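You operate a simulated robot arm through the tools that you are given. There is no shell and no other tool.

You are at the controls of a simulated robot arm. One attempt, no reset.

## Task
Swap the blue binder's pad for the cakes pad and close the rings.
Fine: the old pad goes in the red tray.

It is judged by the outcome, as a careful person would: the job done as asked, and still so three seconds after it is handed in. It fails if anything else is knocked over, pushed out of place, dropped, spilled or broken.

## Robot
A 7-joint arm with a two-finger parallel gripper, fixed in place. Base frame: the origin is at the foot of the arm, x ahead of it, y to its left, z up. Units: m, degrees, N and s.
Its first joint turns from -166.0 to 166.0 degrees. Payload 1.57 kg.
The tool frame sits at the grasp point between the pads (the TCP): z along the fingers, y along the line on which they close. The tips reach 0.03 m beyond it. Largest opening 0.11 m; finger width 0.024, thickness 0.012; the body of the gripper, 0.048 by 0.112 m, starts 0.078 m behind the TCP.
Orientation is that of the tool frame in the base frame, as a unit quaternion [x, y, z, w]. With the fingers straight down and closing along the base's y, the tool's x points along the base's -x, its y along +y and its z along -z.

## Interface
- The arm moves only by the tool step_arm. Its argument "increments" is a list of rows, each a list of 6 numbers: the shift along the tool's x, y, z in m, then the turn, a rotation vector about the tool's x, y, z in rad. In form: [[dx, dy, dz, wx, wy, wz], ...]. A call has 1 to 20 rows; each row is the pose to reach, as a shift and turn from the pose commanded when the call began, along the tool's axes at that moment. "gripper" is the gripper command, from -1 (fully open) to 1 (shut), values between in proportion, set as the call begins (left out, the last holds). A row lasts 0.2 s, in which the tool goes at most 0.05 m and 8.6 degrees; a call with a longer step from one row to the next is refused whole, and so is a gripper value outside its range. Where a pose cannot be reached the arm comes as near as it can. A force on the tool above 40 N (or 10 N above the force at the start of the call, whichever is more), or a blocked arm, ends the call early, and 0.2 s more pass. The fingers move at their own pace (about 0.108 m/s each) and stop on an object; they squeeze with about 28 N. The grip force told is the motor's: it shows also when the fingers shut on nothing. Time passes only in rows, and 0.2 s behind the last, so rows that repeat a pose let the fingers close. It gives the time, the measured TCP pose, the force on the tool (base axes), the opening and the grip force at its end, in the units of the frame above (readings bear some noise), with the torque about the TCP (base axes, N m) and any sound that the robot's microphone picked up, and new pictures: "pictures" is both (left out), scene, wrist or none.
- Cameras (640 x 400 px; columns grow to the right, rows downward): "scene" is fixed at [0.221, -0.6503, 1.6485]; the picture's right is [0.79, -0.61, 0.00], its down [-0.58, -0.76, -0.29] and it looks along [0.18, 0.23, -0.96] (base axes); focal length 350 px, centre (320, 200). "wrist" rides on the gripper at [0.07, 0.016, -0.141] in the tool frame; the picture's right is [-0.23, 0.97, 0.00], its down [-0.86, -0.20, -0.48] and it looks along [-0.47, -0.11, 0.88] (tool axes); focal length 222 px, centre (320, 200). There is no depth. A picture from a camera that has moved, and an enlarged one, comes with that camera's place and axes in the base frame and with its lens.
- lift_body(by): slides the trunk up (or, below 0, down) by that many m; the arm rides with it, the base frame stays. It gives what a move gives, with no picture.
- enlarge(camera, box): a new picture of the part [left, top, right, bottom] of that camera's present view, enlarged. The clock stands still meanwhile.
- finish_job(): hands the job in; it is judged then, once.

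Nothing tells you positions but the pictures and the camera data. Unless the task says otherwise, let go and move clear before handing in.

The tools are called as a command line: name --pt "numbers of a row" for each row, then --argument value for the rest, lists and objects as JSON in quotes. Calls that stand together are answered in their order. step_arm: Moves the arm, as the interface text tells. Its arguments: {"type":"object","properties":{"increments":{"type":"array","items":{"type":"array","items":{"type":"number"}}},"gripper":{"type":"number"},"pictures":{"type":"string","enum":["both","scene","wrist","none"]}},"required":["increments"]} The other tools are called the same way: lift_body (by) slides the trunk up or down; enlarge (camera, box) takes an enlarged picture of a part of a camera's view; finish_job () hands the job in.

At the start:

```text
time: 0.0
ee_pos: [0.2586, -0.516, 1.2573]
orientation: [0.0, 1.0, 0.0, 0.0]
force: [-0.3, -1.1, -0.4]
wrist_torque: [-0.01, 0.01, 0.03]
grip_width: 0.11
gripper_force: 0.1
trunk travel left (down, up): [-0.45, 0.16]
```

scene: 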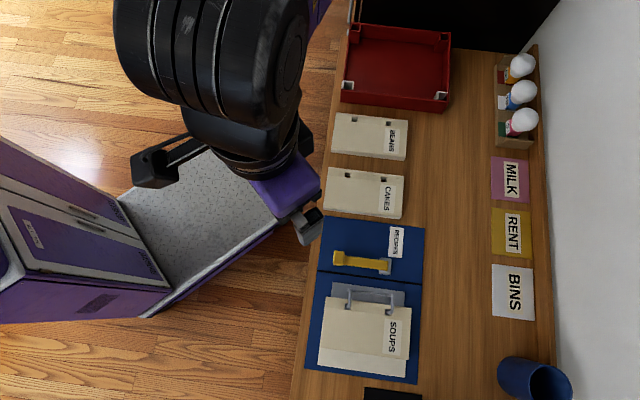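
wrist: 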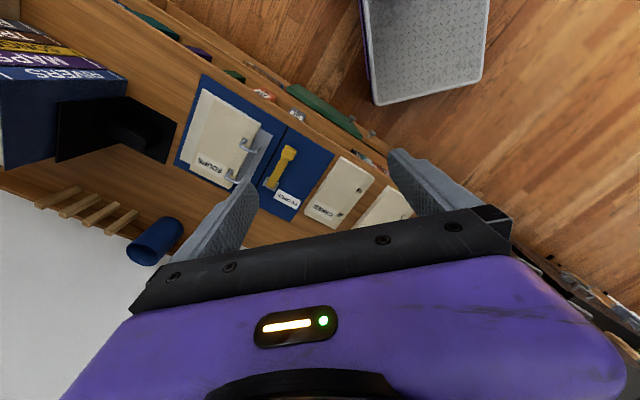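

The scene shows a workbench with a blue binder lying open: the SOUPS pad is on its rings and a yellow lever or bar sits on the other cover. The CAKES and BEANS pads lie beside it, with a red tray beyond. I'll look closer before moving.

enlarge --camera "scene" --box '[290, 210, 450, 400]'

enlarge --camera "scene" --box '[310, 0, 560, 220]'

enlarge --camera "wrist" --box '[150, 60, 430, 240]'

```text
2.11 times, centred on (370, 305) of scene
camera zoom: at [0.221, -0.6503, 1.6485], right [0.79, -0.61, 0.0], down [-0.58, -0.76, -0.29], along [0.18, 0.23, -0.96], focal length 737 px, centre (215, -21)
```

zoom: 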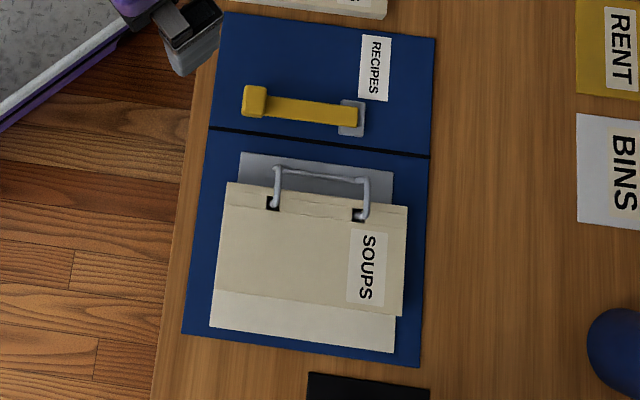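

```text
1.82 times, centred on (435, 110) of scene
camera zoom: at [0.221, -0.6503, 1.6485], right [0.79, -0.61, 0.0], down [-0.58, -0.76, -0.29], along [0.18, 0.23, -0.96], focal length 637 px, centre (111, 364)
```

zoom: 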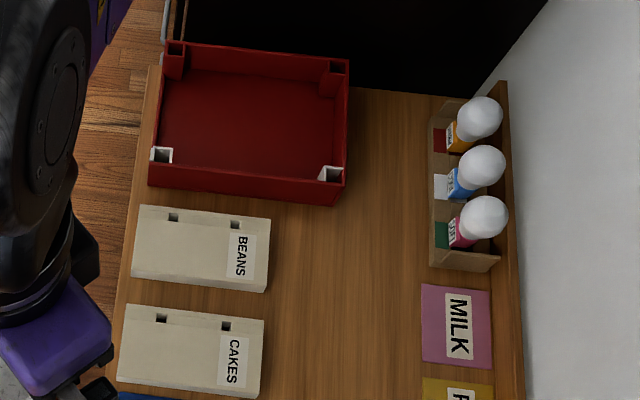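

```text
2.22 times, centred on (290, 150) of wrist
camera zoom: at [0.1883, -0.4998, 1.399], right [0.23, 0.97, 0.0], down [0.86, -0.2, 0.48], along [0.47, -0.11, -0.88], focal length 494 px, centre (387, 311)
```

zoom: 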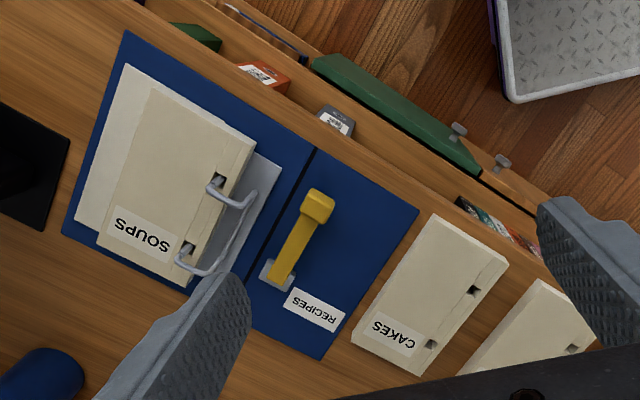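

The table runs diagonally: its long axis is about 45° from base x, and its surface is at z≈0.88. The binder is centred near (0.315, -0.69). Next I'll rotate the gripper to match the table and lower the wrist camera for a closer look at the rings and lever.

step_arm --pt "0.004 -0.016 0.025 0 0 0.131" --pt "0.008 -0.031 0.05 0 0 0.262" --pt "0.013 -0.047 0.075 0 0 0.393" --pt "0.017 -0.063 0.1 0 0 0.524" --pt "0.021 -0.079 0.125 0 0 0.655" --pt "0.026 -0.094 0.15 0 0 0.785" --gripper -1

```text
time: 1.4
ee_pos: [0.2302, -0.6121, 1.1068]
orientation: [0.384, 0.923, 0.0, 0.001]
force: [0.5, 0.1, 0.3]
wrist_torque: [-0.04, 0.01, 0.02]
grip_width: 0.11
gripper_force: 0.1
trunk travel left (down, up): [-0.45, 0.16]
camera wrist: at [0.1926, -0.5498, 1.2486], right [0.85, 0.53, 0.0], down [0.46, -0.75, 0.48], along [0.25, -0.41, -0.88], focal length 222 px, centre (320, 200)
```

scene: 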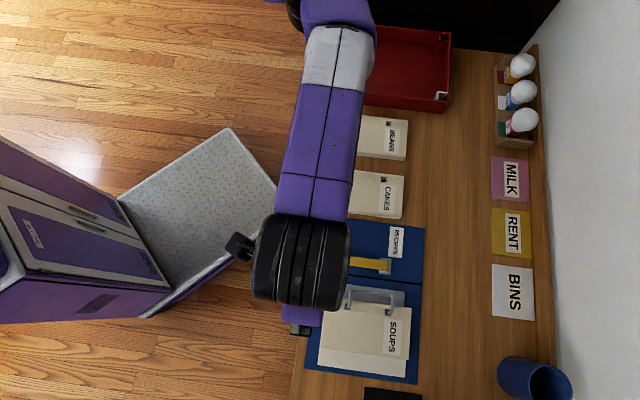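
wrist: 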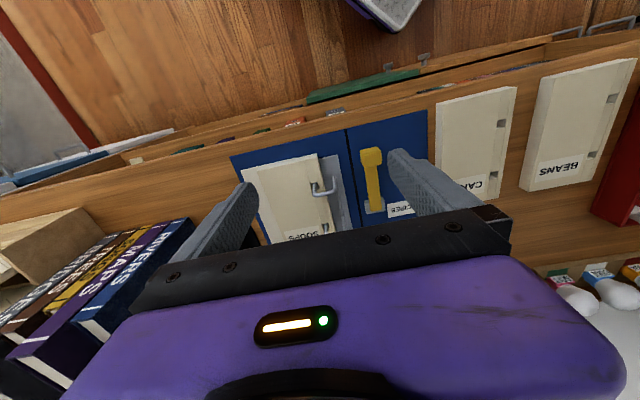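

The wrist camera now sees the binder from the robot's side, but the fingers partly block it. I'll move the hand outward over the table so the rings and lever come clear.

step_arm --pt "-0.035 0.0 0.0 0 0 0" --pt "-0.07 0.0 0.0 0 0 0" --pt "-0.1 0.0 0.0 0 0 0" --pt "-0.12 0.0 0.0 0 0 0" --pictures "wrist"

enlarge --camera "wrist" --box '[220, 60, 460, 210]'

```text
time: 2.4
ee_pos: [0.3186, -0.6961, 1.1092]
orientation: [0.383, 0.924, -0.001, 0.0]
force: [1.2, 0.1, 0.4]
wrist_torque: [-0.02, 0.01, 0.0]
grip_width: 0.1101
gripper_force: 0.1
trunk travel left (down, up): [-0.45, 0.16]
camera wrist: at [0.2807, -0.6346, 1.2504], right [0.85, 0.53, 0.0], down [0.46, -0.75, 0.48], along [0.25, -0.41, -0.88], focal length 222 px, centre (320, 200)
```

wrist: 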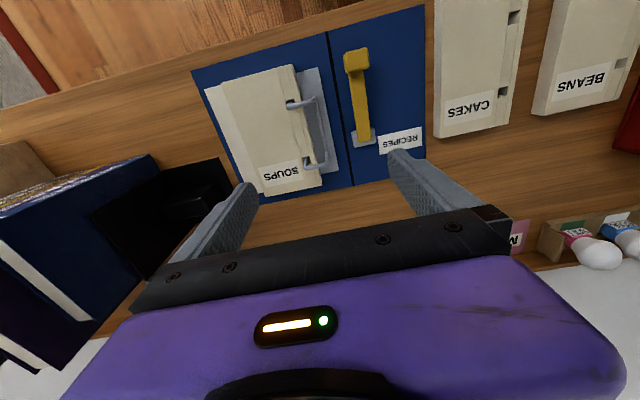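

```text
2.67 times, centred on (340, 135) of wrist
camera zoom: at [0.2807, -0.6346, 1.2504], right [0.85, 0.53, 0.0], down [0.46, -0.75, 0.48], along [0.25, -0.41, -0.88], focal length 592 px, centre (267, 373)
```

zoom: 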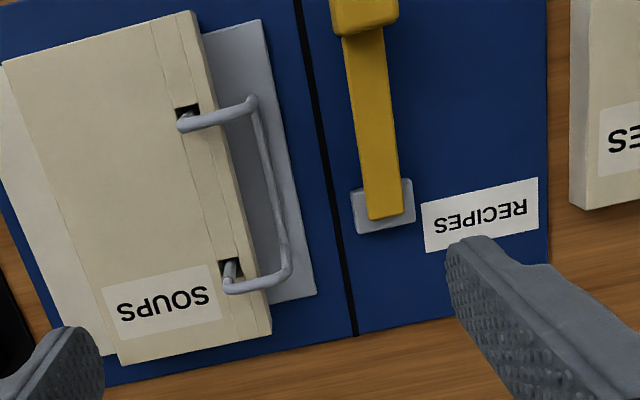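

The rings form a wire arch over the pad's two holes, and the yellow lever slopes up toward the robot from a grey pivot. To judge the heights I'll shift sideways for an oblique view of the rings and lever.

step_arm --pt "0.0 0.045 0.015 0 0 0" --pt "0.0 0.09 0.03 0 0 0" --pt "0.0 0.135 0.045 0 0 0" --pt "0.0 0.17 0.06 0 0 0" --pt "0.0 0.2 0.07 0 0 0" --pictures "wrist"

enlarge --camera "wrist" --box '[0, 30, 240, 180]'

enlarge --camera "wrist" --box '[200, 0, 520, 200]'

```text
time: 3.6
ee_pos: [0.4597, -0.5522, 1.0387]
orientation: [0.384, 0.923, 0.001, 0.0]
force: [0.1, 0.1, 0.2]
wrist_torque: [0.02, -0.02, 0.01]
grip_width: 0.11
gripper_force: 0.0
trunk travel left (down, up): [-0.45, 0.16]
camera wrist: at [0.4215, -0.4913, 1.1804], right [0.85, 0.53, 0.0], down [0.46, -0.75, 0.48], along [0.25, -0.41, -0.88], focal length 222 px, centre (320, 200)
```

wrist: 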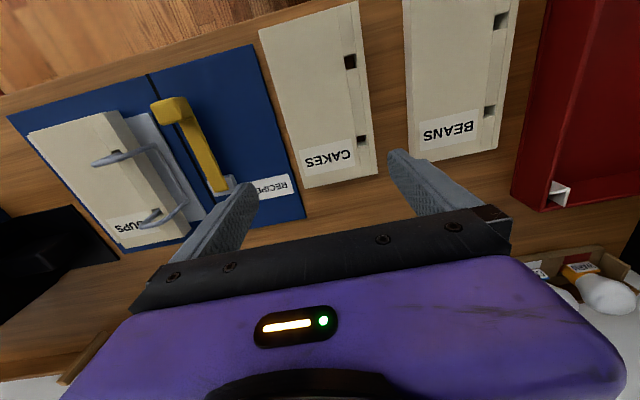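

```text
2.67 times, centred on (120, 105) of wrist
camera zoom: at [0.4215, -0.4913, 1.1804], right [0.85, 0.53, 0.0], down [0.46, -0.75, 0.48], along [0.25, -0.41, -0.88], focal length 592 px, centre (853, 453)
```

zoom: 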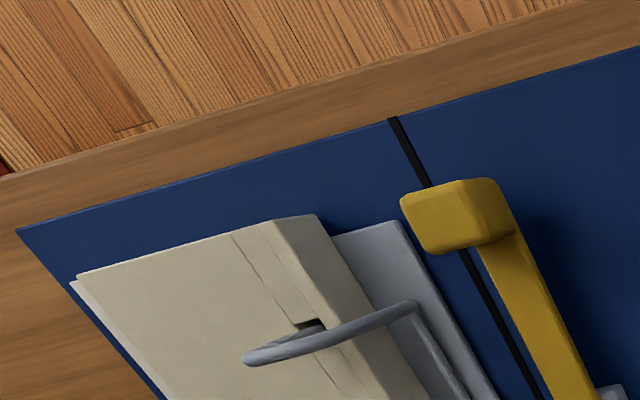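

```text
2.00 times, centred on (360, 100) of wrist
camera zoom: at [0.4215, -0.4913, 1.1804], right [0.85, 0.53, 0.0], down [0.46, -0.75, 0.48], along [0.25, -0.41, -0.88], focal length 444 px, centre (240, 400)
```

zoom: 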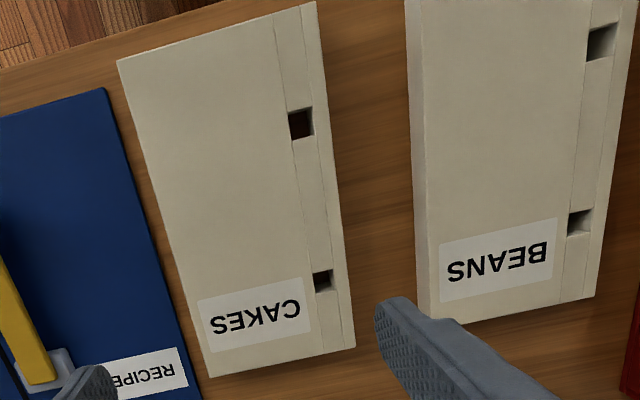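

The knob is at z≈0.94, the binder cover at ≈0.90, and the pads are roughly 0.093 × 0.168 m with holes about 0.08 m apart. Next is a close-up of the rings to see how they open.

step_arm --pt "-0.012 -0.046 0.0 0 0 0" --pt "-0.024 -0.092 0.0 0 0 0" --pt "-0.036 -0.138 0.01 0 0 0" --pt "-0.048 -0.184 0.02 0 0 0" --pt "-0.061 -0.23 0.035 0 0 0" --pictures "both"

enlarge --camera "wrist" --box '[240, 20, 480, 170]'

```text
time: 4.8
ee_pos: [0.3446, -0.7229, 1.0134]
orientation: [0.385, 0.923, 0.0, 0.0]
force: [-2.0, 0.8, -0.2]
wrist_torque: [0.02, -0.28, 0.01]
grip_width: 0.11
gripper_force: 0.1
out of reach, approached as far as the arm can: row 5
trunk travel left (down, up): [-0.45, 0.16]
camera wrist: at [0.306, -0.6604, 1.1546], right [0.85, 0.52, 0.0], down [0.46, -0.75, 0.48], along [0.25, -0.41, -0.88], focal length 222 px, centre (320, 200)
```

scene: 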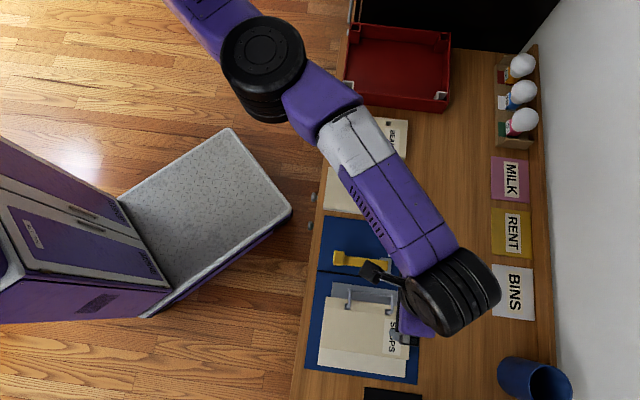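
wrist: 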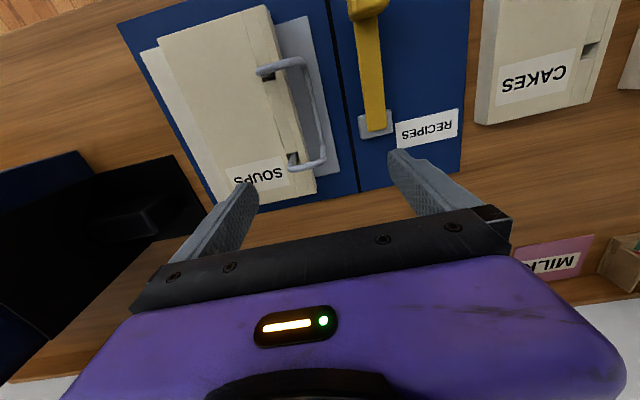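

```text
2.67 times, centred on (360, 95) of wrist
camera zoom: at [0.306, -0.6604, 1.1546], right [0.85, 0.52, 0.0], down [0.46, -0.75, 0.48], along [0.25, -0.41, -0.88], focal length 592 px, centre (213, 480)
```

zoom: 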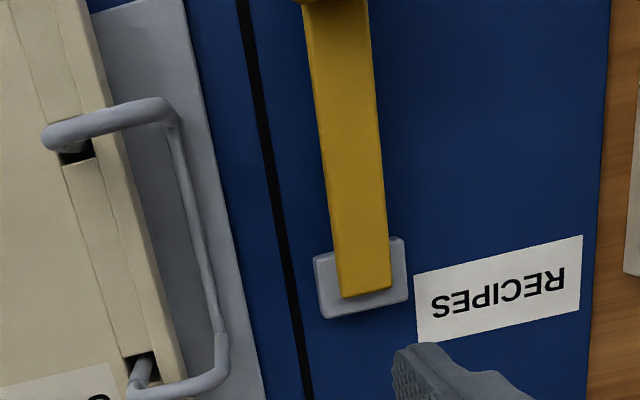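

The rings look closed: the arch arms meet posts standing up through the SOUPS holes, and the lever is down. The arm reached its limit here, so the trunk must come down. First I'll look at the pale sheet under SOUPS.

enlarge --camera "wrist" --box '[110, 0, 350, 150]'

enlarge --camera "wrist" --box '[150, 80, 390, 230]'

enlarge --camera "scene" --box '[305, 260, 433, 390]'

```text
2.67 times, centred on (230, 75) of wrist
camera zoom: at [0.306, -0.6604, 1.1546], right [0.85, 0.52, 0.0], down [0.46, -0.75, 0.48], along [0.25, -0.41, -0.88], focal length 592 px, centre (560, 533)
```

zoom: 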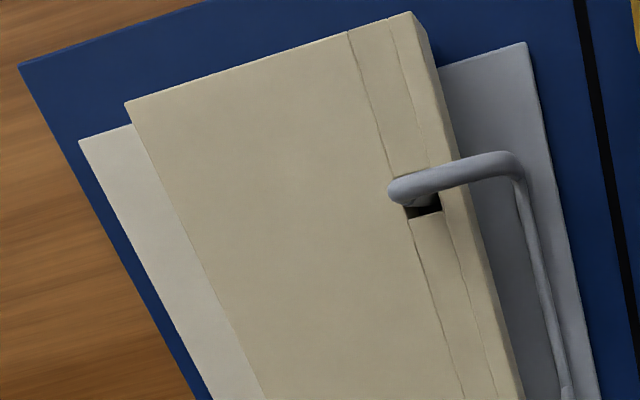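

```text
2.67 times, centred on (270, 155) of wrist
camera zoom: at [0.306, -0.6604, 1.1546], right [0.85, 0.52, 0.0], down [0.46, -0.75, 0.48], along [0.25, -0.41, -0.88], focal length 592 px, centre (453, 320)
```

zoom: 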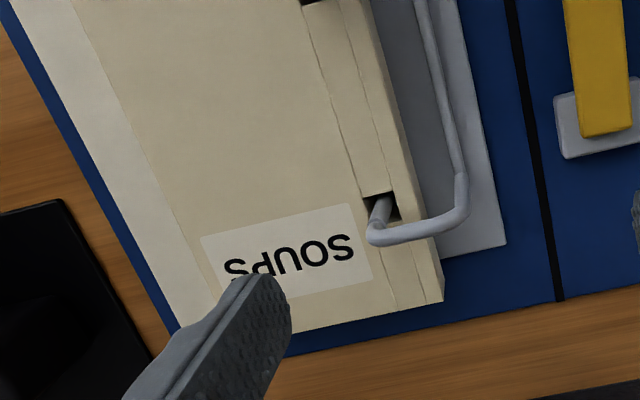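

```text
3.08 times, centred on (369, 325) of scene
camera zoom: at [0.221, -0.6503, 1.6485], right [0.79, -0.61, 0.0], down [-0.58, -0.76, -0.29], along [0.18, 0.23, -0.96], focal length 1078 px, centre (169, -185)
```

zoom: 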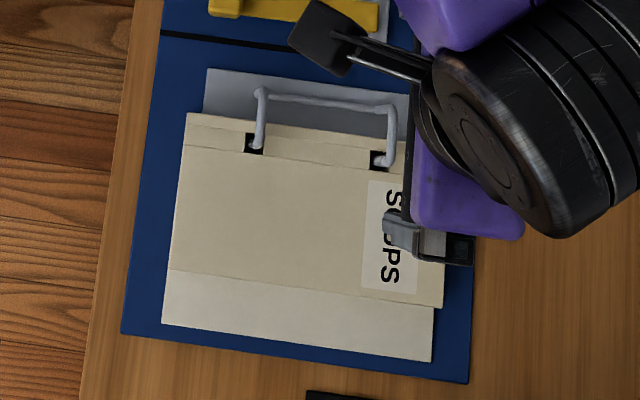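

I estimate the table at z≈0.893, the binder cover at ≈0.898, the spacer under the pad at ≈0.907, and the SOUPS top at ≈0.93. Next I'll raise the arm and slide the trunk down so I can work at table level.

step_arm --pt "0.0 0.0 -0.045 0 0 0" --pt "0.01 0.0 -0.09 0 0 0" --pt "0.02 0.0 -0.135 0 0 0" --pt "0.03 0.0 -0.18 0 0 0" --pictures "none"

lift_body --by -0.1

```text
time: 5.8
ee_pos: [0.3274, -0.7009, 1.1859]
orientation: [0.382, 0.924, 0.0, 0.001]
force: [1.4, 0.5, -1.0]
wrist_torque: [0.0, 0.01, 0.01]
grip_width: 0.1101
gripper_force: 0.0
trunk travel left (down, up): [-0.45, 0.16]
```

```text
time: 7.1
ee_pos: [0.3269, -0.7002, 1.0875]
orientation: [0.383, 0.924, 0.0, 0.0]
force: [-0.1, -1.0, 0.1]
wrist_torque: [0.01, 0.0, -0.02]
grip_width: 0.11
gripper_force: 0.0
trunk travel left (down, up): [-0.35, 0.26]
```

The trunk lowered cleanly. I'll raise the arm again and lower the trunk another 0.15, then check the scene.

step_arm --pt "0.0 0.0 -0.04 0 0 0" --pt "0.0 0.0 -0.08 0 0 0" --pt "0.0 0.0 -0.12 0 0 0" --pt "0.0 0.0 -0.15 0 0 0" --pictures "none"

lift_body --by -0.15

enlarge --camera "scene" --box '[0, 0, 640, 400]'

```text
time: 8.3
ee_pos: [0.3398, -0.6632, 1.1954]
orientation: [0.376, 0.926, 0.019, -0.012]
force: [0.5, -0.7, -0.5]
wrist_torque: [-0.03, -0.01, 0.01]
grip_width: 0.1101
gripper_force: 0.1
out of reach, approached as far as the arm can: row 1, 2, 3, 4
trunk travel left (down, up): [-0.35, 0.26]
stopped in row 4: the arm was blocked; the commanded pose is now the measured one
```

```text
time: 10.1
ee_pos: [0.3392, -0.6618, 1.0463]
orientation: [0.376, 0.926, 0.019, -0.012]
force: [-0.2, -0.1, -0.8]
wrist_torque: [0.0, 0.06, 0.0]
grip_width: 0.1099
gripper_force: 0.1
trunk travel left (down, up): [-0.2, 0.41]
```

```text
1.00 times, centred on (320, 200) of scene (not enlarged: the box is as wide or as high as the picture)
camera zoom: at [0.221, -0.6503, 1.6485], right [0.79, -0.61, 0.0], down [-0.58, -0.76, -0.29], along [0.18, 0.23, -0.96], focal length 350 px, centre (320, 200)
```

zoom: 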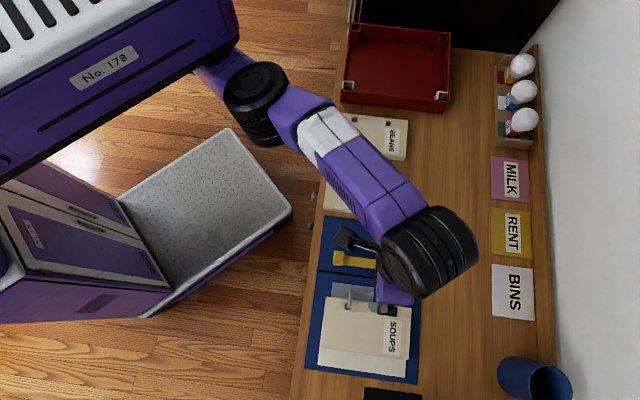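

The trunk is down 0.25 in total and the arm works fine hanging from above. Next I'll straighten the tool and hover over the yellow knob near (0.309, -0.597), with the fingers partly closed.

step_arm --pt "0.02 0.006 0.0 0.008 -0.012 0.005" --pt "0.04 0.015 0.0 0.016 -0.024 0.01" --pt "0.067 0.0245 0.01 0.0259 -0.0367 0.014" --gripper -0.1

enlarge --camera "wrist" --box '[200, 60, 440, 210]'

```text
time: 10.9
ee_pos: [0.3115, -0.5974, 1.0432]
orientation: [0.382, 0.924, -0.002, 0.0]
force: [-0.5, -0.3, 0.9]
wrist_torque: [0.02, -0.02, -0.05]
grip_width: 0.0605
gripper_force: 0.0
trunk travel left (down, up): [-0.2, 0.41]
camera wrist: at [0.2726, -0.5352, 1.185], right [0.85, 0.53, 0.0], down [0.46, -0.74, 0.48], along [0.25, -0.41, -0.88], focal length 222 px, centre (320, 200)
```

scene: 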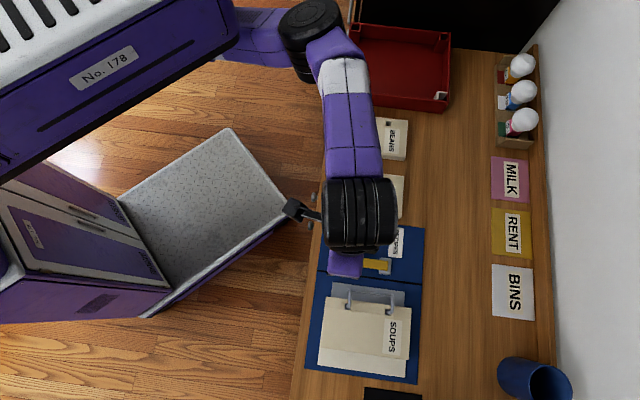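
wrist: 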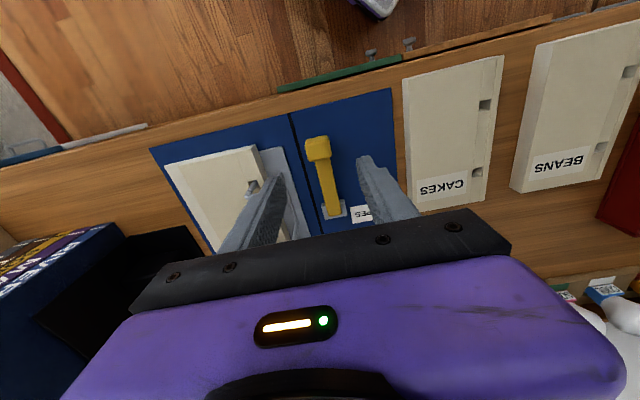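

```text
2.67 times, centred on (320, 135) of wrist
camera zoom: at [0.2726, -0.5352, 1.185], right [0.85, 0.53, 0.0], down [0.46, -0.74, 0.48], along [0.25, -0.41, -0.88], focal length 592 px, centre (320, 373)
```

zoom: 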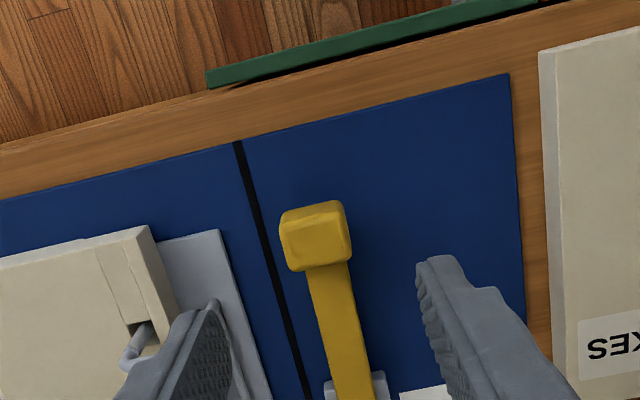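

The knob is centred at about (0.308, -0.594) and is roughly 27 mm wide. I'm well aligned across it, so I'll narrow the fingers slightly and descend around it.

step_arm --pt "0.0045 0.0 0.03 0 0 0" --pt "0.0045 0.0 0.06 0 0 0" --pt "0.0045 0.0 0.085 0 0 0" --pt "0.0045 0.0 0.1 0 0 0" --gripper 0.09

enlarge --camera "wrist" --box '[200, 80, 440, 230]'

```text
time: 11.9
ee_pos: [0.3065, -0.5941, 0.9412]
orientation: [0.383, 0.924, -0.001, 0.0]
force: [-0.1, -0.2, 0.8]
wrist_torque: [0.0, -0.02, 0.03]
grip_width: 0.0504
gripper_force: 0.0
trunk travel left (down, up): [-0.2, 0.41]
camera wrist: at [0.2678, -0.5326, 1.0829], right [0.85, 0.53, 0.0], down [0.46, -0.75, 0.48], along [0.25, -0.41, -0.88], focal length 222 px, centre (320, 200)
```

scene: 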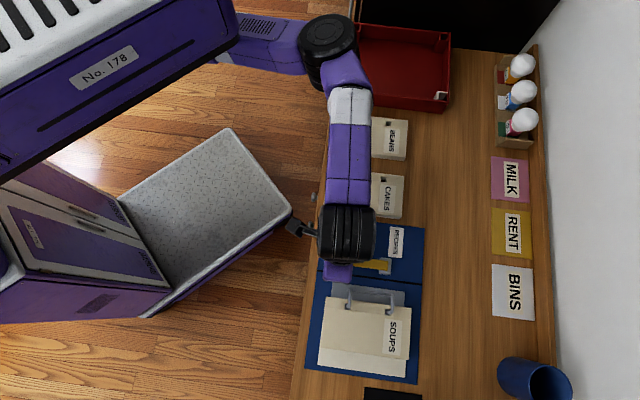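
wrist: 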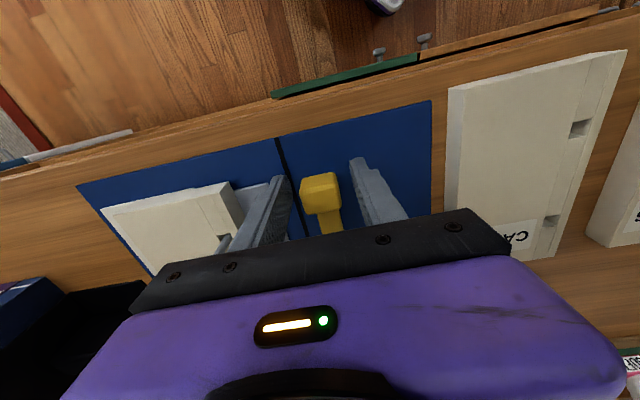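

```text
2.67 times, centred on (320, 155) of wrist
camera zoom: at [0.2678, -0.5326, 1.0829], right [0.85, 0.53, 0.0], down [0.46, -0.75, 0.48], along [0.25, -0.41, -0.88], focal length 592 px, centre (320, 320)
```

zoom: 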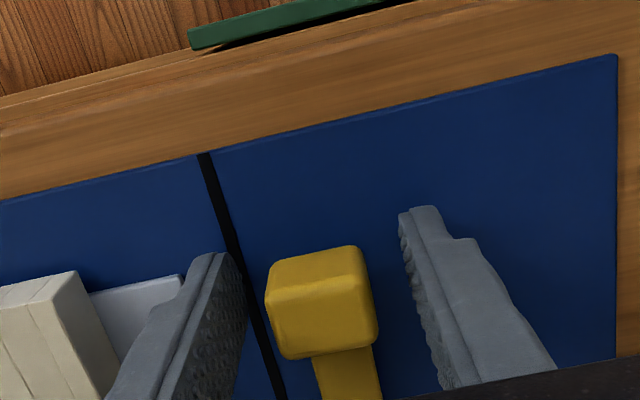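

The knob sits centred between the fingers. I'll close on it now.

step_arm --pt "0 0 0 0 0 0" --pt "0 0 0 0 0 0" --pt "0 0 0 0 0 0" --gripper 1 --pictures "wrist"

```text
time: 12.7
ee_pos: [0.306, -0.594, 0.9411]
orientation: [0.382, 0.924, 0.0, 0.0]
force: [0.0, -2.3, -0.2]
wrist_torque: [0.08, 0.09, 0.0]
grip_width: 0.0278
gripper_force: 27.7
trunk travel left (down, up): [-0.2, 0.41]
camera wrist: at [0.2678, -0.5327, 1.0828], right [0.85, 0.53, 0.0], down [0.46, -0.75, 0.48], along [0.25, -0.41, -0.88], focal length 222 px, centre (320, 200)
```

wrist: 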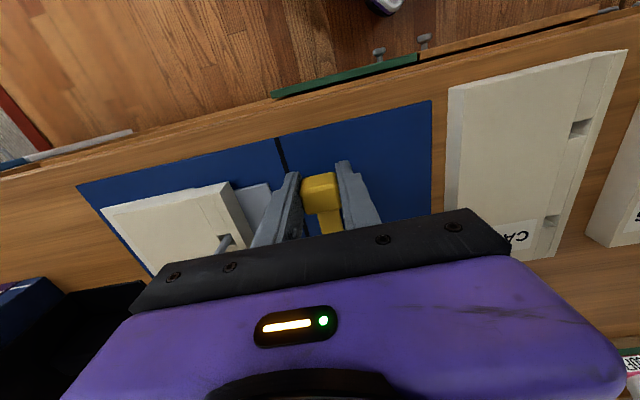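

The knob is gripped at 27.8 mm. I'll lift it along an arc about its pivot (e1≈0.737, z≈0.91), starting gently and watching the force.

step_arm --pt "-0.0025 0 -0.007 0 0 0" --pt "-0.0052 0 -0.0135 0 0 0" --gripper 1 --pictures "wrist"

```text
time: 13.3
ee_pos: [0.3095, -0.5984, 0.9542]
orientation: [0.382, 0.924, 0.0, 0.0]
force: [-0.3, -0.4, -6.9]
wrist_torque: [0.74, 0.14, -0.07]
grip_width: 0.0279
gripper_force: 28.2
trunk travel left (down, up): [-0.2, 0.41]
camera wrist: at [0.2703, -0.5367, 1.0951], right [0.85, 0.53, 0.0], down [0.46, -0.75, 0.48], along [0.25, -0.41, -0.88], focal length 222 px, centre (320, 200)
```

wrist: 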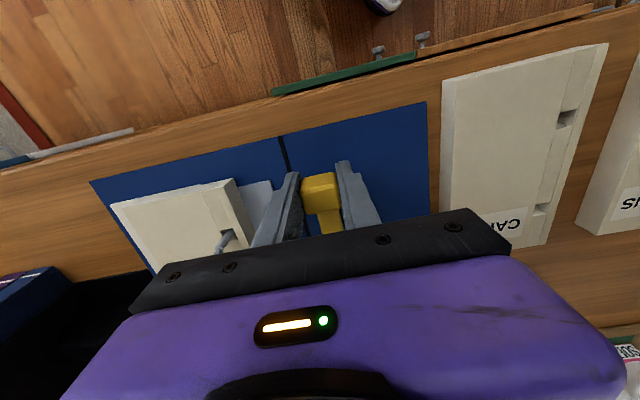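

The lever is coming up with about 7 N resistance. I'll continue along the arc.

step_arm --pt "-0.0061 0 -0.0112 0 0 0" --pt "-0.0147 0 -0.0231 0 0 0" --gripper 1 --pictures "both"

enlarge --camera "scene" --box '[305, 220, 433, 350]'

```text
time: 13.9
ee_pos: [0.3207, -0.6076, 0.9778]
orientation: [0.383, 0.924, 0.0, 0.0]
force: [0.8, -0.7, -5.6]
wrist_torque: [0.62, 0.16, 0.11]
grip_width: 0.0274
gripper_force: 28.1
trunk travel left (down, up): [-0.2, 0.41]
camera wrist: at [0.2816, -0.5465, 1.1191], right [0.85, 0.53, 0.0], down [0.46, -0.75, 0.48], along [0.25, -0.41, -0.88], focal length 222 px, centre (320, 200)
```

scene: 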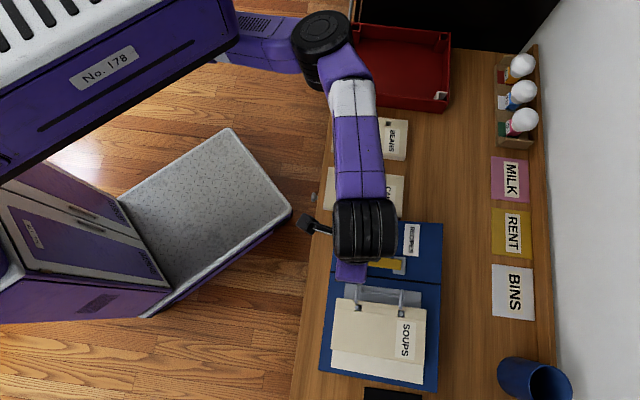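
wrist: 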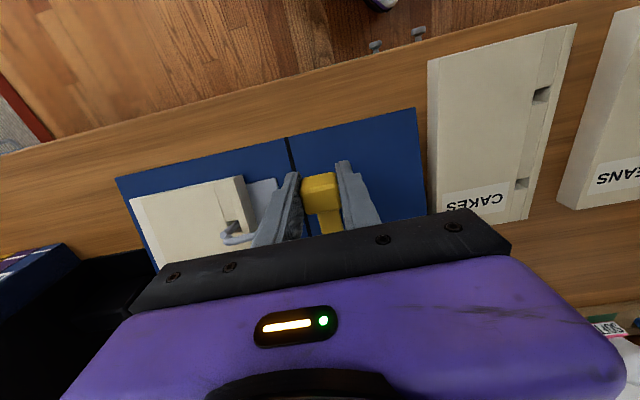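

```text
3.08 times, centred on (369, 285) of scene
camera zoom: at [0.221, -0.6503, 1.6485], right [0.79, -0.61, 0.0], down [-0.58, -0.76, -0.29], along [0.18, 0.23, -0.96], focal length 1078 px, centre (169, -62)
```

zoom: 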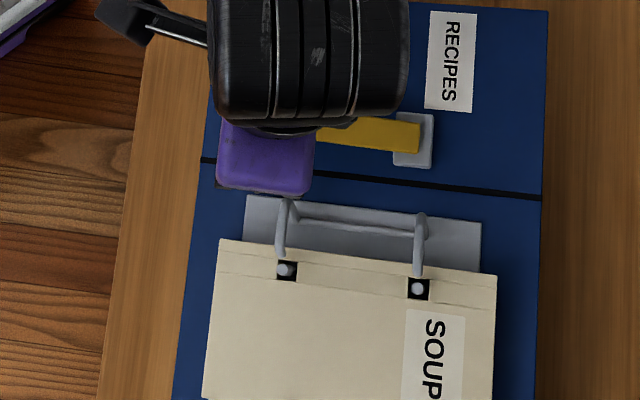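

The scene suggests the binder itself has shifted or lifted with the lever, and the force matches its weight. I'll stop and look closely before going further.

enlarge --camera "wrist" --box '[100, 80, 440, 280]'

enlarge --camera "scene" --box '[300, 200, 460, 400]'

```text
1.88 times, centred on (270, 180) of wrist
camera zoom: at [0.2816, -0.5465, 1.1191], right [0.85, 0.53, 0.0], down [0.46, -0.75, 0.48], along [0.25, -0.41, -0.88], focal length 418 px, centre (414, 238)
```

zoom: 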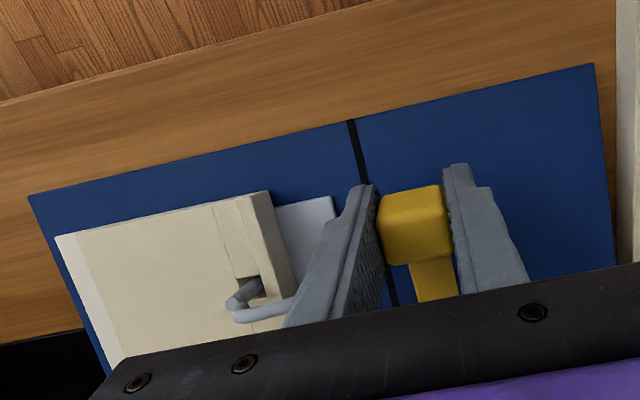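

```text
2.00 times, centred on (380, 300) of scene
camera zoom: at [0.221, -0.6503, 1.6485], right [0.79, -0.61, 0.0], down [-0.58, -0.76, -0.29], along [0.18, 0.23, -0.96], focal length 701 px, centre (200, 0)
```

zoom: 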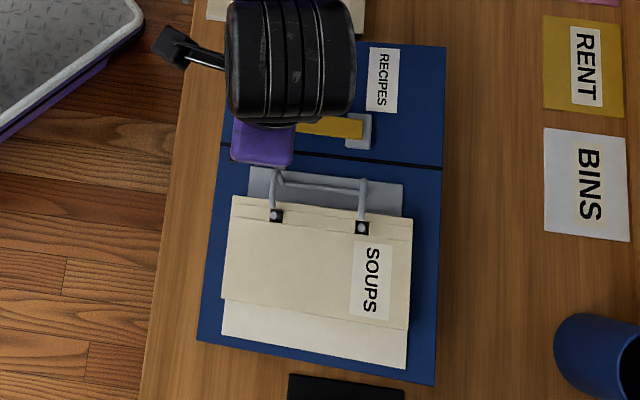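

The grip is holding the knob's orientation fixed, so the binder's outer edge has tilted up about 3 cm instead of the lever rotating on its own. Turning the tool about its y axis by the missing 23° should set the binder back flat where it was.

step_arm --pt "0 0 0 0 0.1 0" --pt "0 0 0 0 0.2 0" --pt "0 0 0 0 0.3 0" --gripper 1 --pictures "both"

enlarge --camera "scene" --box '[300, 200, 460, 400]'

```text
time: 14.7
ee_pos: [0.3203, -0.6096, 0.9766]
orientation: [0.378, 0.914, 0.057, -0.139]
force: [0.9, 0.4, -5.7]
wrist_torque: [0.5, 0.15, 0.15]
grip_width: 0.0275
gripper_force: 28.5
trunk travel left (down, up): [-0.2, 0.41]
camera wrist: at [0.314, -0.5788, 1.1323], right [0.84, 0.53, -0.07], down [0.54, -0.82, 0.2], along [0.05, -0.21, -0.98], focal length 222 px, centre (320, 200)
```

scene: 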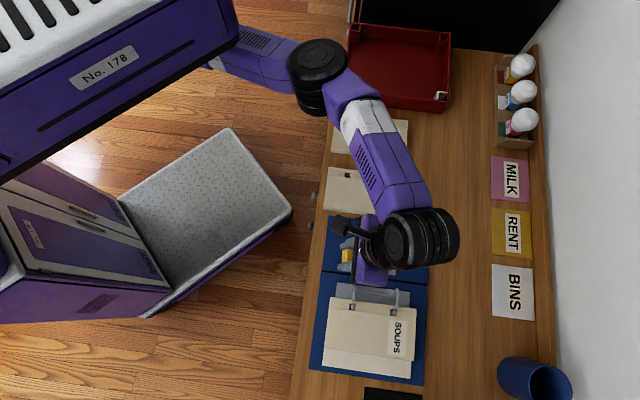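
wrist: 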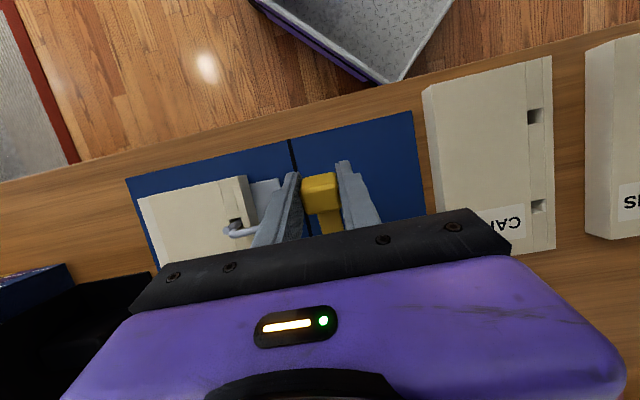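

```text
2.00 times, centred on (380, 300) of scene
camera zoom: at [0.221, -0.6503, 1.6485], right [0.79, -0.61, 0.0], down [-0.58, -0.76, -0.29], along [0.18, 0.23, -0.96], focal length 701 px, centre (200, 0)
```

zoom: 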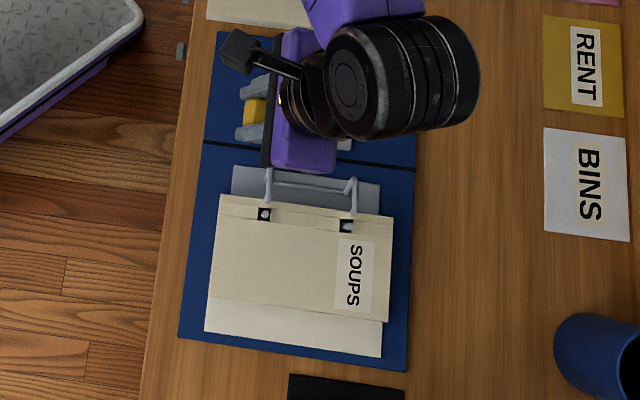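

The binder has come back most of the way and the arch tips are now off the posts. I'll add the remaining rotation.

step_arm --pt "0 0 0 0 0.05 0" --pt "0 0 0 0 0.1 0" --gripper 1 --pictures "both"

enlarge --camera "scene" --box '[300, 200, 460, 400]'

enlarge --camera "wrist" --box '[110, 80, 430, 280]'

```text
time: 15.3
ee_pos: [0.3198, -0.6084, 0.9787]
orientation: [0.375, 0.906, 0.074, -0.183]
force: [2.6, -3.6, 6.9]
wrist_torque: [-0.54, -0.64, 0.1]
grip_width: 0.0279
gripper_force: 27.1
trunk travel left (down, up): [-0.2, 0.41]
camera wrist: at [0.3242, -0.5896, 1.136], right [0.84, 0.54, -0.09], down [0.55, -0.83, 0.11], along [-0.02, -0.14, -0.99], focal length 222 px, centre (320, 200)
```

scene: 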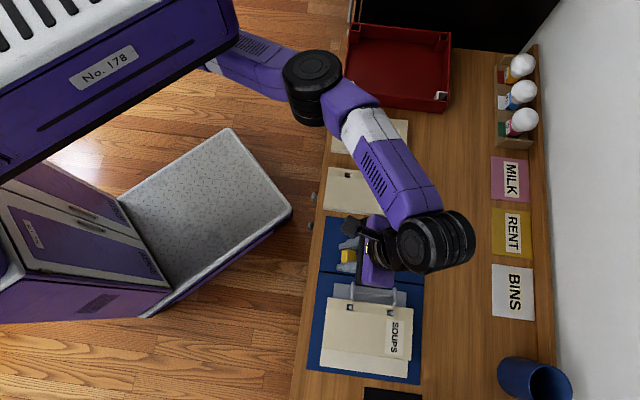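
wrist: 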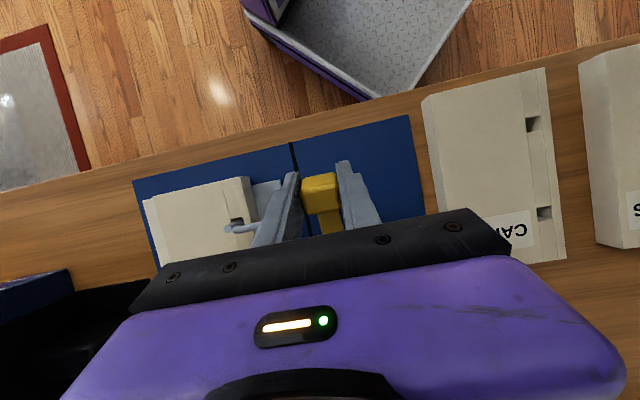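

```text
2.00 times, centred on (380, 300) of scene
camera zoom: at [0.221, -0.6503, 1.6485], right [0.79, -0.61, 0.0], down [-0.58, -0.76, -0.29], along [0.18, 0.23, -0.96], focal length 701 px, centre (200, 0)
```

zoom: 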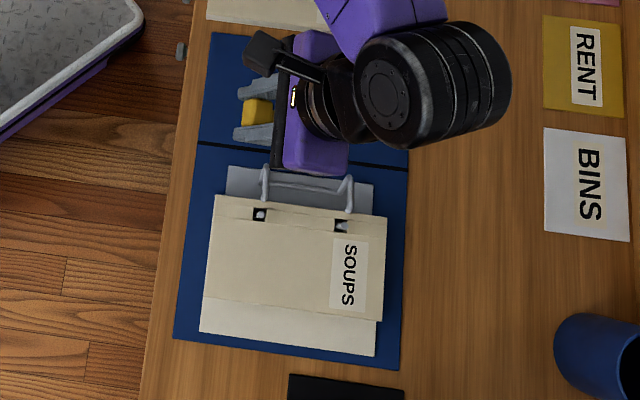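

```text
2.00 times, centred on (270, 180) of wrist
camera zoom: at [0.3242, -0.5896, 1.136], right [0.84, 0.54, -0.09], down [0.55, -0.83, 0.11], along [-0.02, -0.14, -0.99], focal length 444 px, centre (420, 240)
```

zoom: 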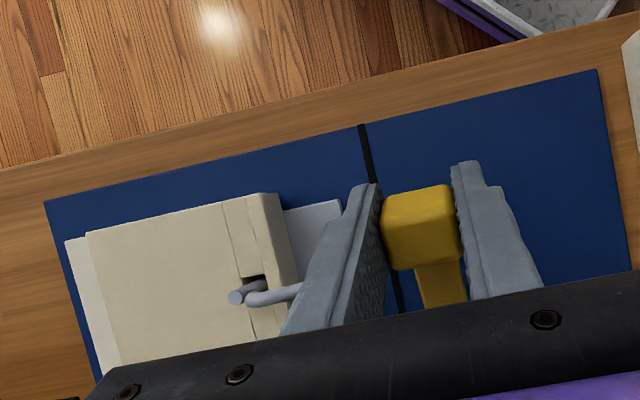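

The binder is flat again, within about 4 mm of its original place, and the arches are lifting off the posts. I'll keep following the lever with combined arc and rotation.

step_arm --pt "-0.0035 0 -0.0095 0 0.096 0" --pt "-0.0077 0 -0.019 0 0.192 0" --gripper 1 --pictures "both"

enlarge --camera "scene" --box '[300, 200, 460, 400]'

```text
time: 15.9
ee_pos: [0.3183, -0.6031, 0.9699]
orientation: [0.374, 0.889, 0.117, -0.235]
force: [-5.2, 0.0, 10.4]
wrist_torque: [-1.02, -0.06, -0.32]
grip_width: 0.0289
gripper_force: 28.0
out of reach, approached as far as the arm can: row 1, 2
trunk travel left (down, up): [-0.2, 0.41]
camera wrist: at [0.3337, -0.602, 1.1283], right [0.84, 0.54, -0.08], down [0.54, -0.84, -0.02], along [-0.08, -0.02, -1.0], focal length 222 px, centre (320, 200)
```

scene: 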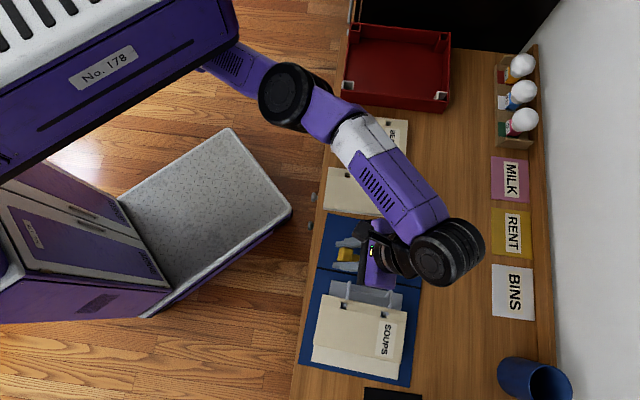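
wrist: 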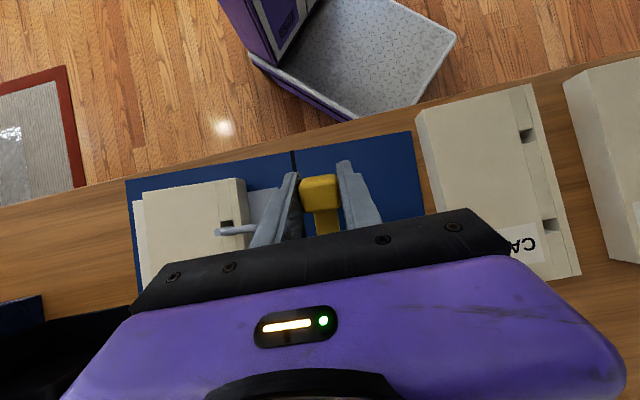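

```text
2.00 times, centred on (380, 300) of scene
camera zoom: at [0.221, -0.6503, 1.6485], right [0.79, -0.61, 0.0], down [-0.58, -0.76, -0.29], along [0.18, 0.23, -0.96], focal length 701 px, centre (200, 0)
```

zoom: 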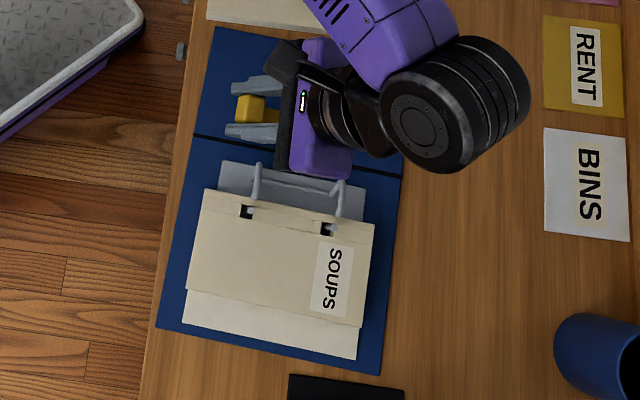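

The arm couldn't reach that tilt and yawed the binder slightly. I'll go back to the last good pose, which should bring the binder back too, and then check whether the lever holds its angle by itself.

step_arm --pt "0.0002 -0.0012 -0.005 0.0189 -0.065 -0.0017" --pt "0.0003 -0.0023 -0.0101 0.0378 -0.13 -0.0034" --gripper 1 --pictures "both"

enlarge --camera "scene" --box '[300, 200, 460, 400]'

```text
time: 16.5
ee_pos: [0.3207, -0.6075, 0.9755]
orientation: [0.373, 0.906, 0.078, -0.183]
force: [0.8, -0.1, -6.6]
wrist_torque: [0.69, 0.08, 0.0]
grip_width: 0.0278
gripper_force: 28.2
trunk travel left (down, up): [-0.2, 0.41]
camera wrist: at [0.325, -0.5891, 1.1336], right [0.83, 0.54, -0.08], down [0.55, -0.83, 0.11], along [-0.01, -0.14, -0.99], focal length 222 px, centre (320, 200)
```

scene: 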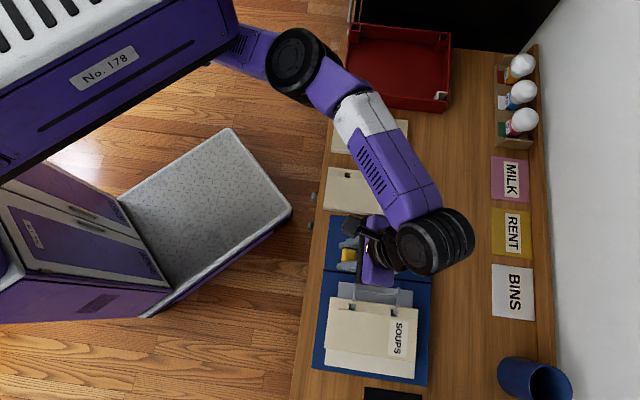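
wrist: 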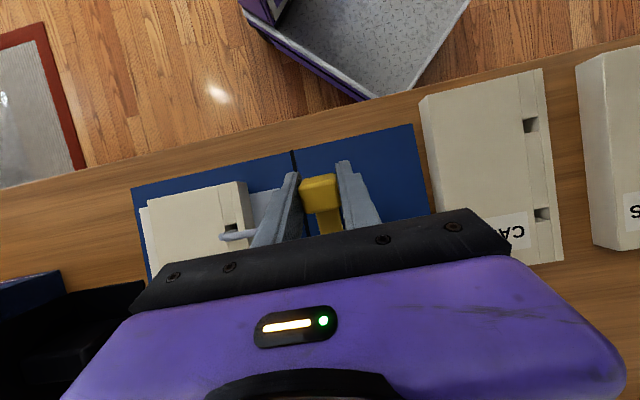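

```text
2.00 times, centred on (380, 300) of scene
camera zoom: at [0.221, -0.6503, 1.6485], right [0.79, -0.61, 0.0], down [-0.58, -0.76, -0.29], along [0.18, 0.23, -0.96], focal length 701 px, centre (200, 0)
```

zoom: 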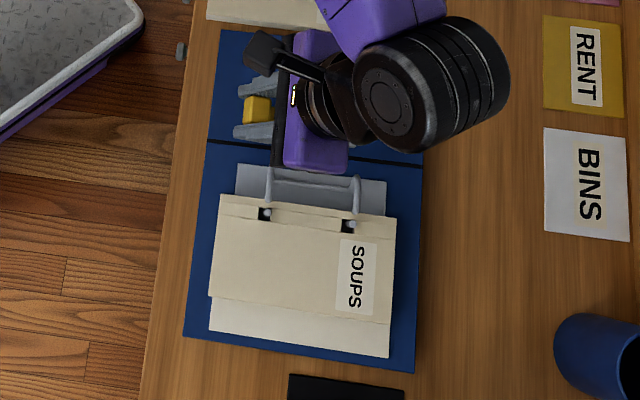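

The knob has slipped slightly in the grip and the binder is loaded upward again. I'll lower about 8 mm to set it flat, then check.

step_arm --pt "0.0003 0 0.0045 0 0 0" --pt "0.0006 0 0.009 0 0 0" --gripper 1 --pictures "none"

enlarge --camera "scene" --box '[300, 200, 460, 400]'

```text
time: 17.1
ee_pos: [0.318, -0.6041, 0.9686]
orientation: [0.373, 0.906, 0.077, -0.183]
force: [-0.2, 0.8, -6.3]
wrist_torque: [0.62, 0.12, 0.09]
grip_width: 0.0279
gripper_force: 27.6
trunk travel left (down, up): [-0.2, 0.41]
```

```text
2.00 times, centred on (380, 300) of scene
camera zoom: at [0.221, -0.6503, 1.6485], right [0.79, -0.61, 0.0], down [-0.58, -0.76, -0.29], along [0.18, 0.23, -0.96], focal length 701 px, centre (200, 0)
```

zoom: 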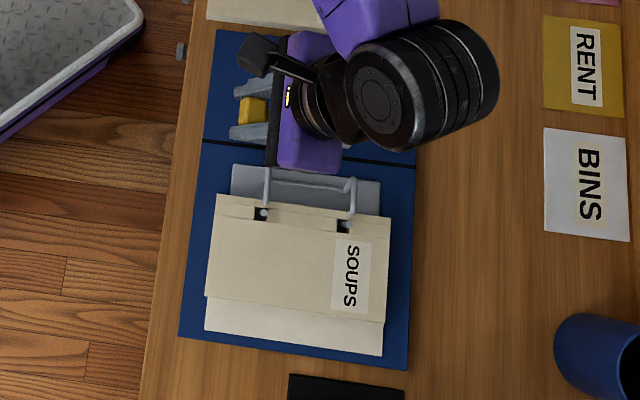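

It's still loaded at about 6 N, so I'll keep lowering until the binder rests.

step_arm --pt "0.0003 0 0.004 0 0 0" --pt "0.0006 0 0.008 0 0 0" --gripper 1 --pictures "none"

enlarge --camera "scene" --box '[300, 200, 460, 400]'

```text
time: 17.7
ee_pos: [0.3154, -0.6028, 0.962]
orientation: [0.373, 0.907, 0.077, -0.182]
force: [0.5, -0.2, -4.5]
wrist_torque: [0.56, 0.12, 0.06]
grip_width: 0.0279
gripper_force: 27.9
trunk travel left (down, up): [-0.2, 0.41]
```

```text
2.00 times, centred on (380, 300) of scene
camera zoom: at [0.221, -0.6503, 1.6485], right [0.79, -0.61, 0.0], down [-0.58, -0.76, -0.29], along [0.18, 0.23, -0.96], focal length 701 px, centre (200, 0)
```

zoom: 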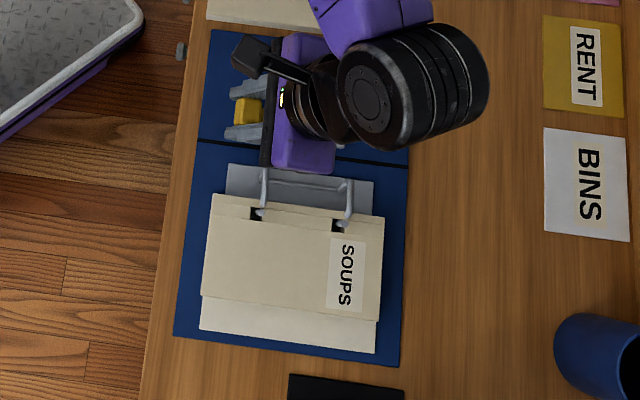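

Working through the force and torque readings, the hinge itself turns almost freely and the rigid grip was the problem. I'll finish setting the binder down and ease the grip so the knob can rotate between the fingers.

step_arm --pt "0.0003 0 0.003 0 0 0" --pt "0.0004 0 0.005 0 0 0" --pt "0.0004 0 0.005 0 0 0" --gripper 0.51 --pictures "wrist"

enlarge --camera "scene" --box '[300, 200, 460, 400]'

```text
time: 18.5
ee_pos: [0.3124, -0.5996, 0.9584]
orientation: [0.373, 0.907, 0.077, -0.182]
force: [0.8, 1.2, 0.3]
wrist_torque: [-0.02, 0.0, 0.01]
grip_width: 0.0283
gripper_force: 0.6
trunk travel left (down, up): [-0.2, 0.41]
camera wrist: at [0.3168, -0.5818, 1.1161], right [0.83, 0.54, -0.08], down [0.55, -0.83, 0.11], along [-0.01, -0.14, -0.99], focal length 222 px, centre (320, 200)
```

wrist: 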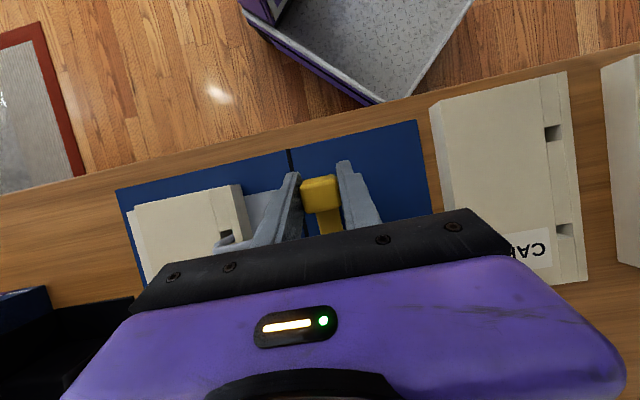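

```text
2.00 times, centred on (380, 300) of scene
camera zoom: at [0.221, -0.6503, 1.6485], right [0.79, -0.61, 0.0], down [-0.58, -0.76, -0.29], along [0.18, 0.23, -0.96], focal length 701 px, centre (200, 0)
```

zoom: 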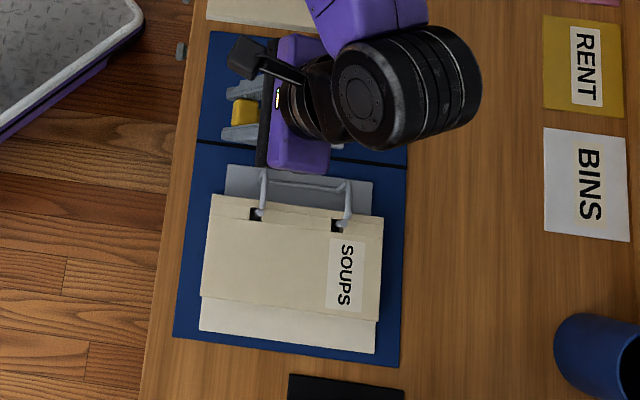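

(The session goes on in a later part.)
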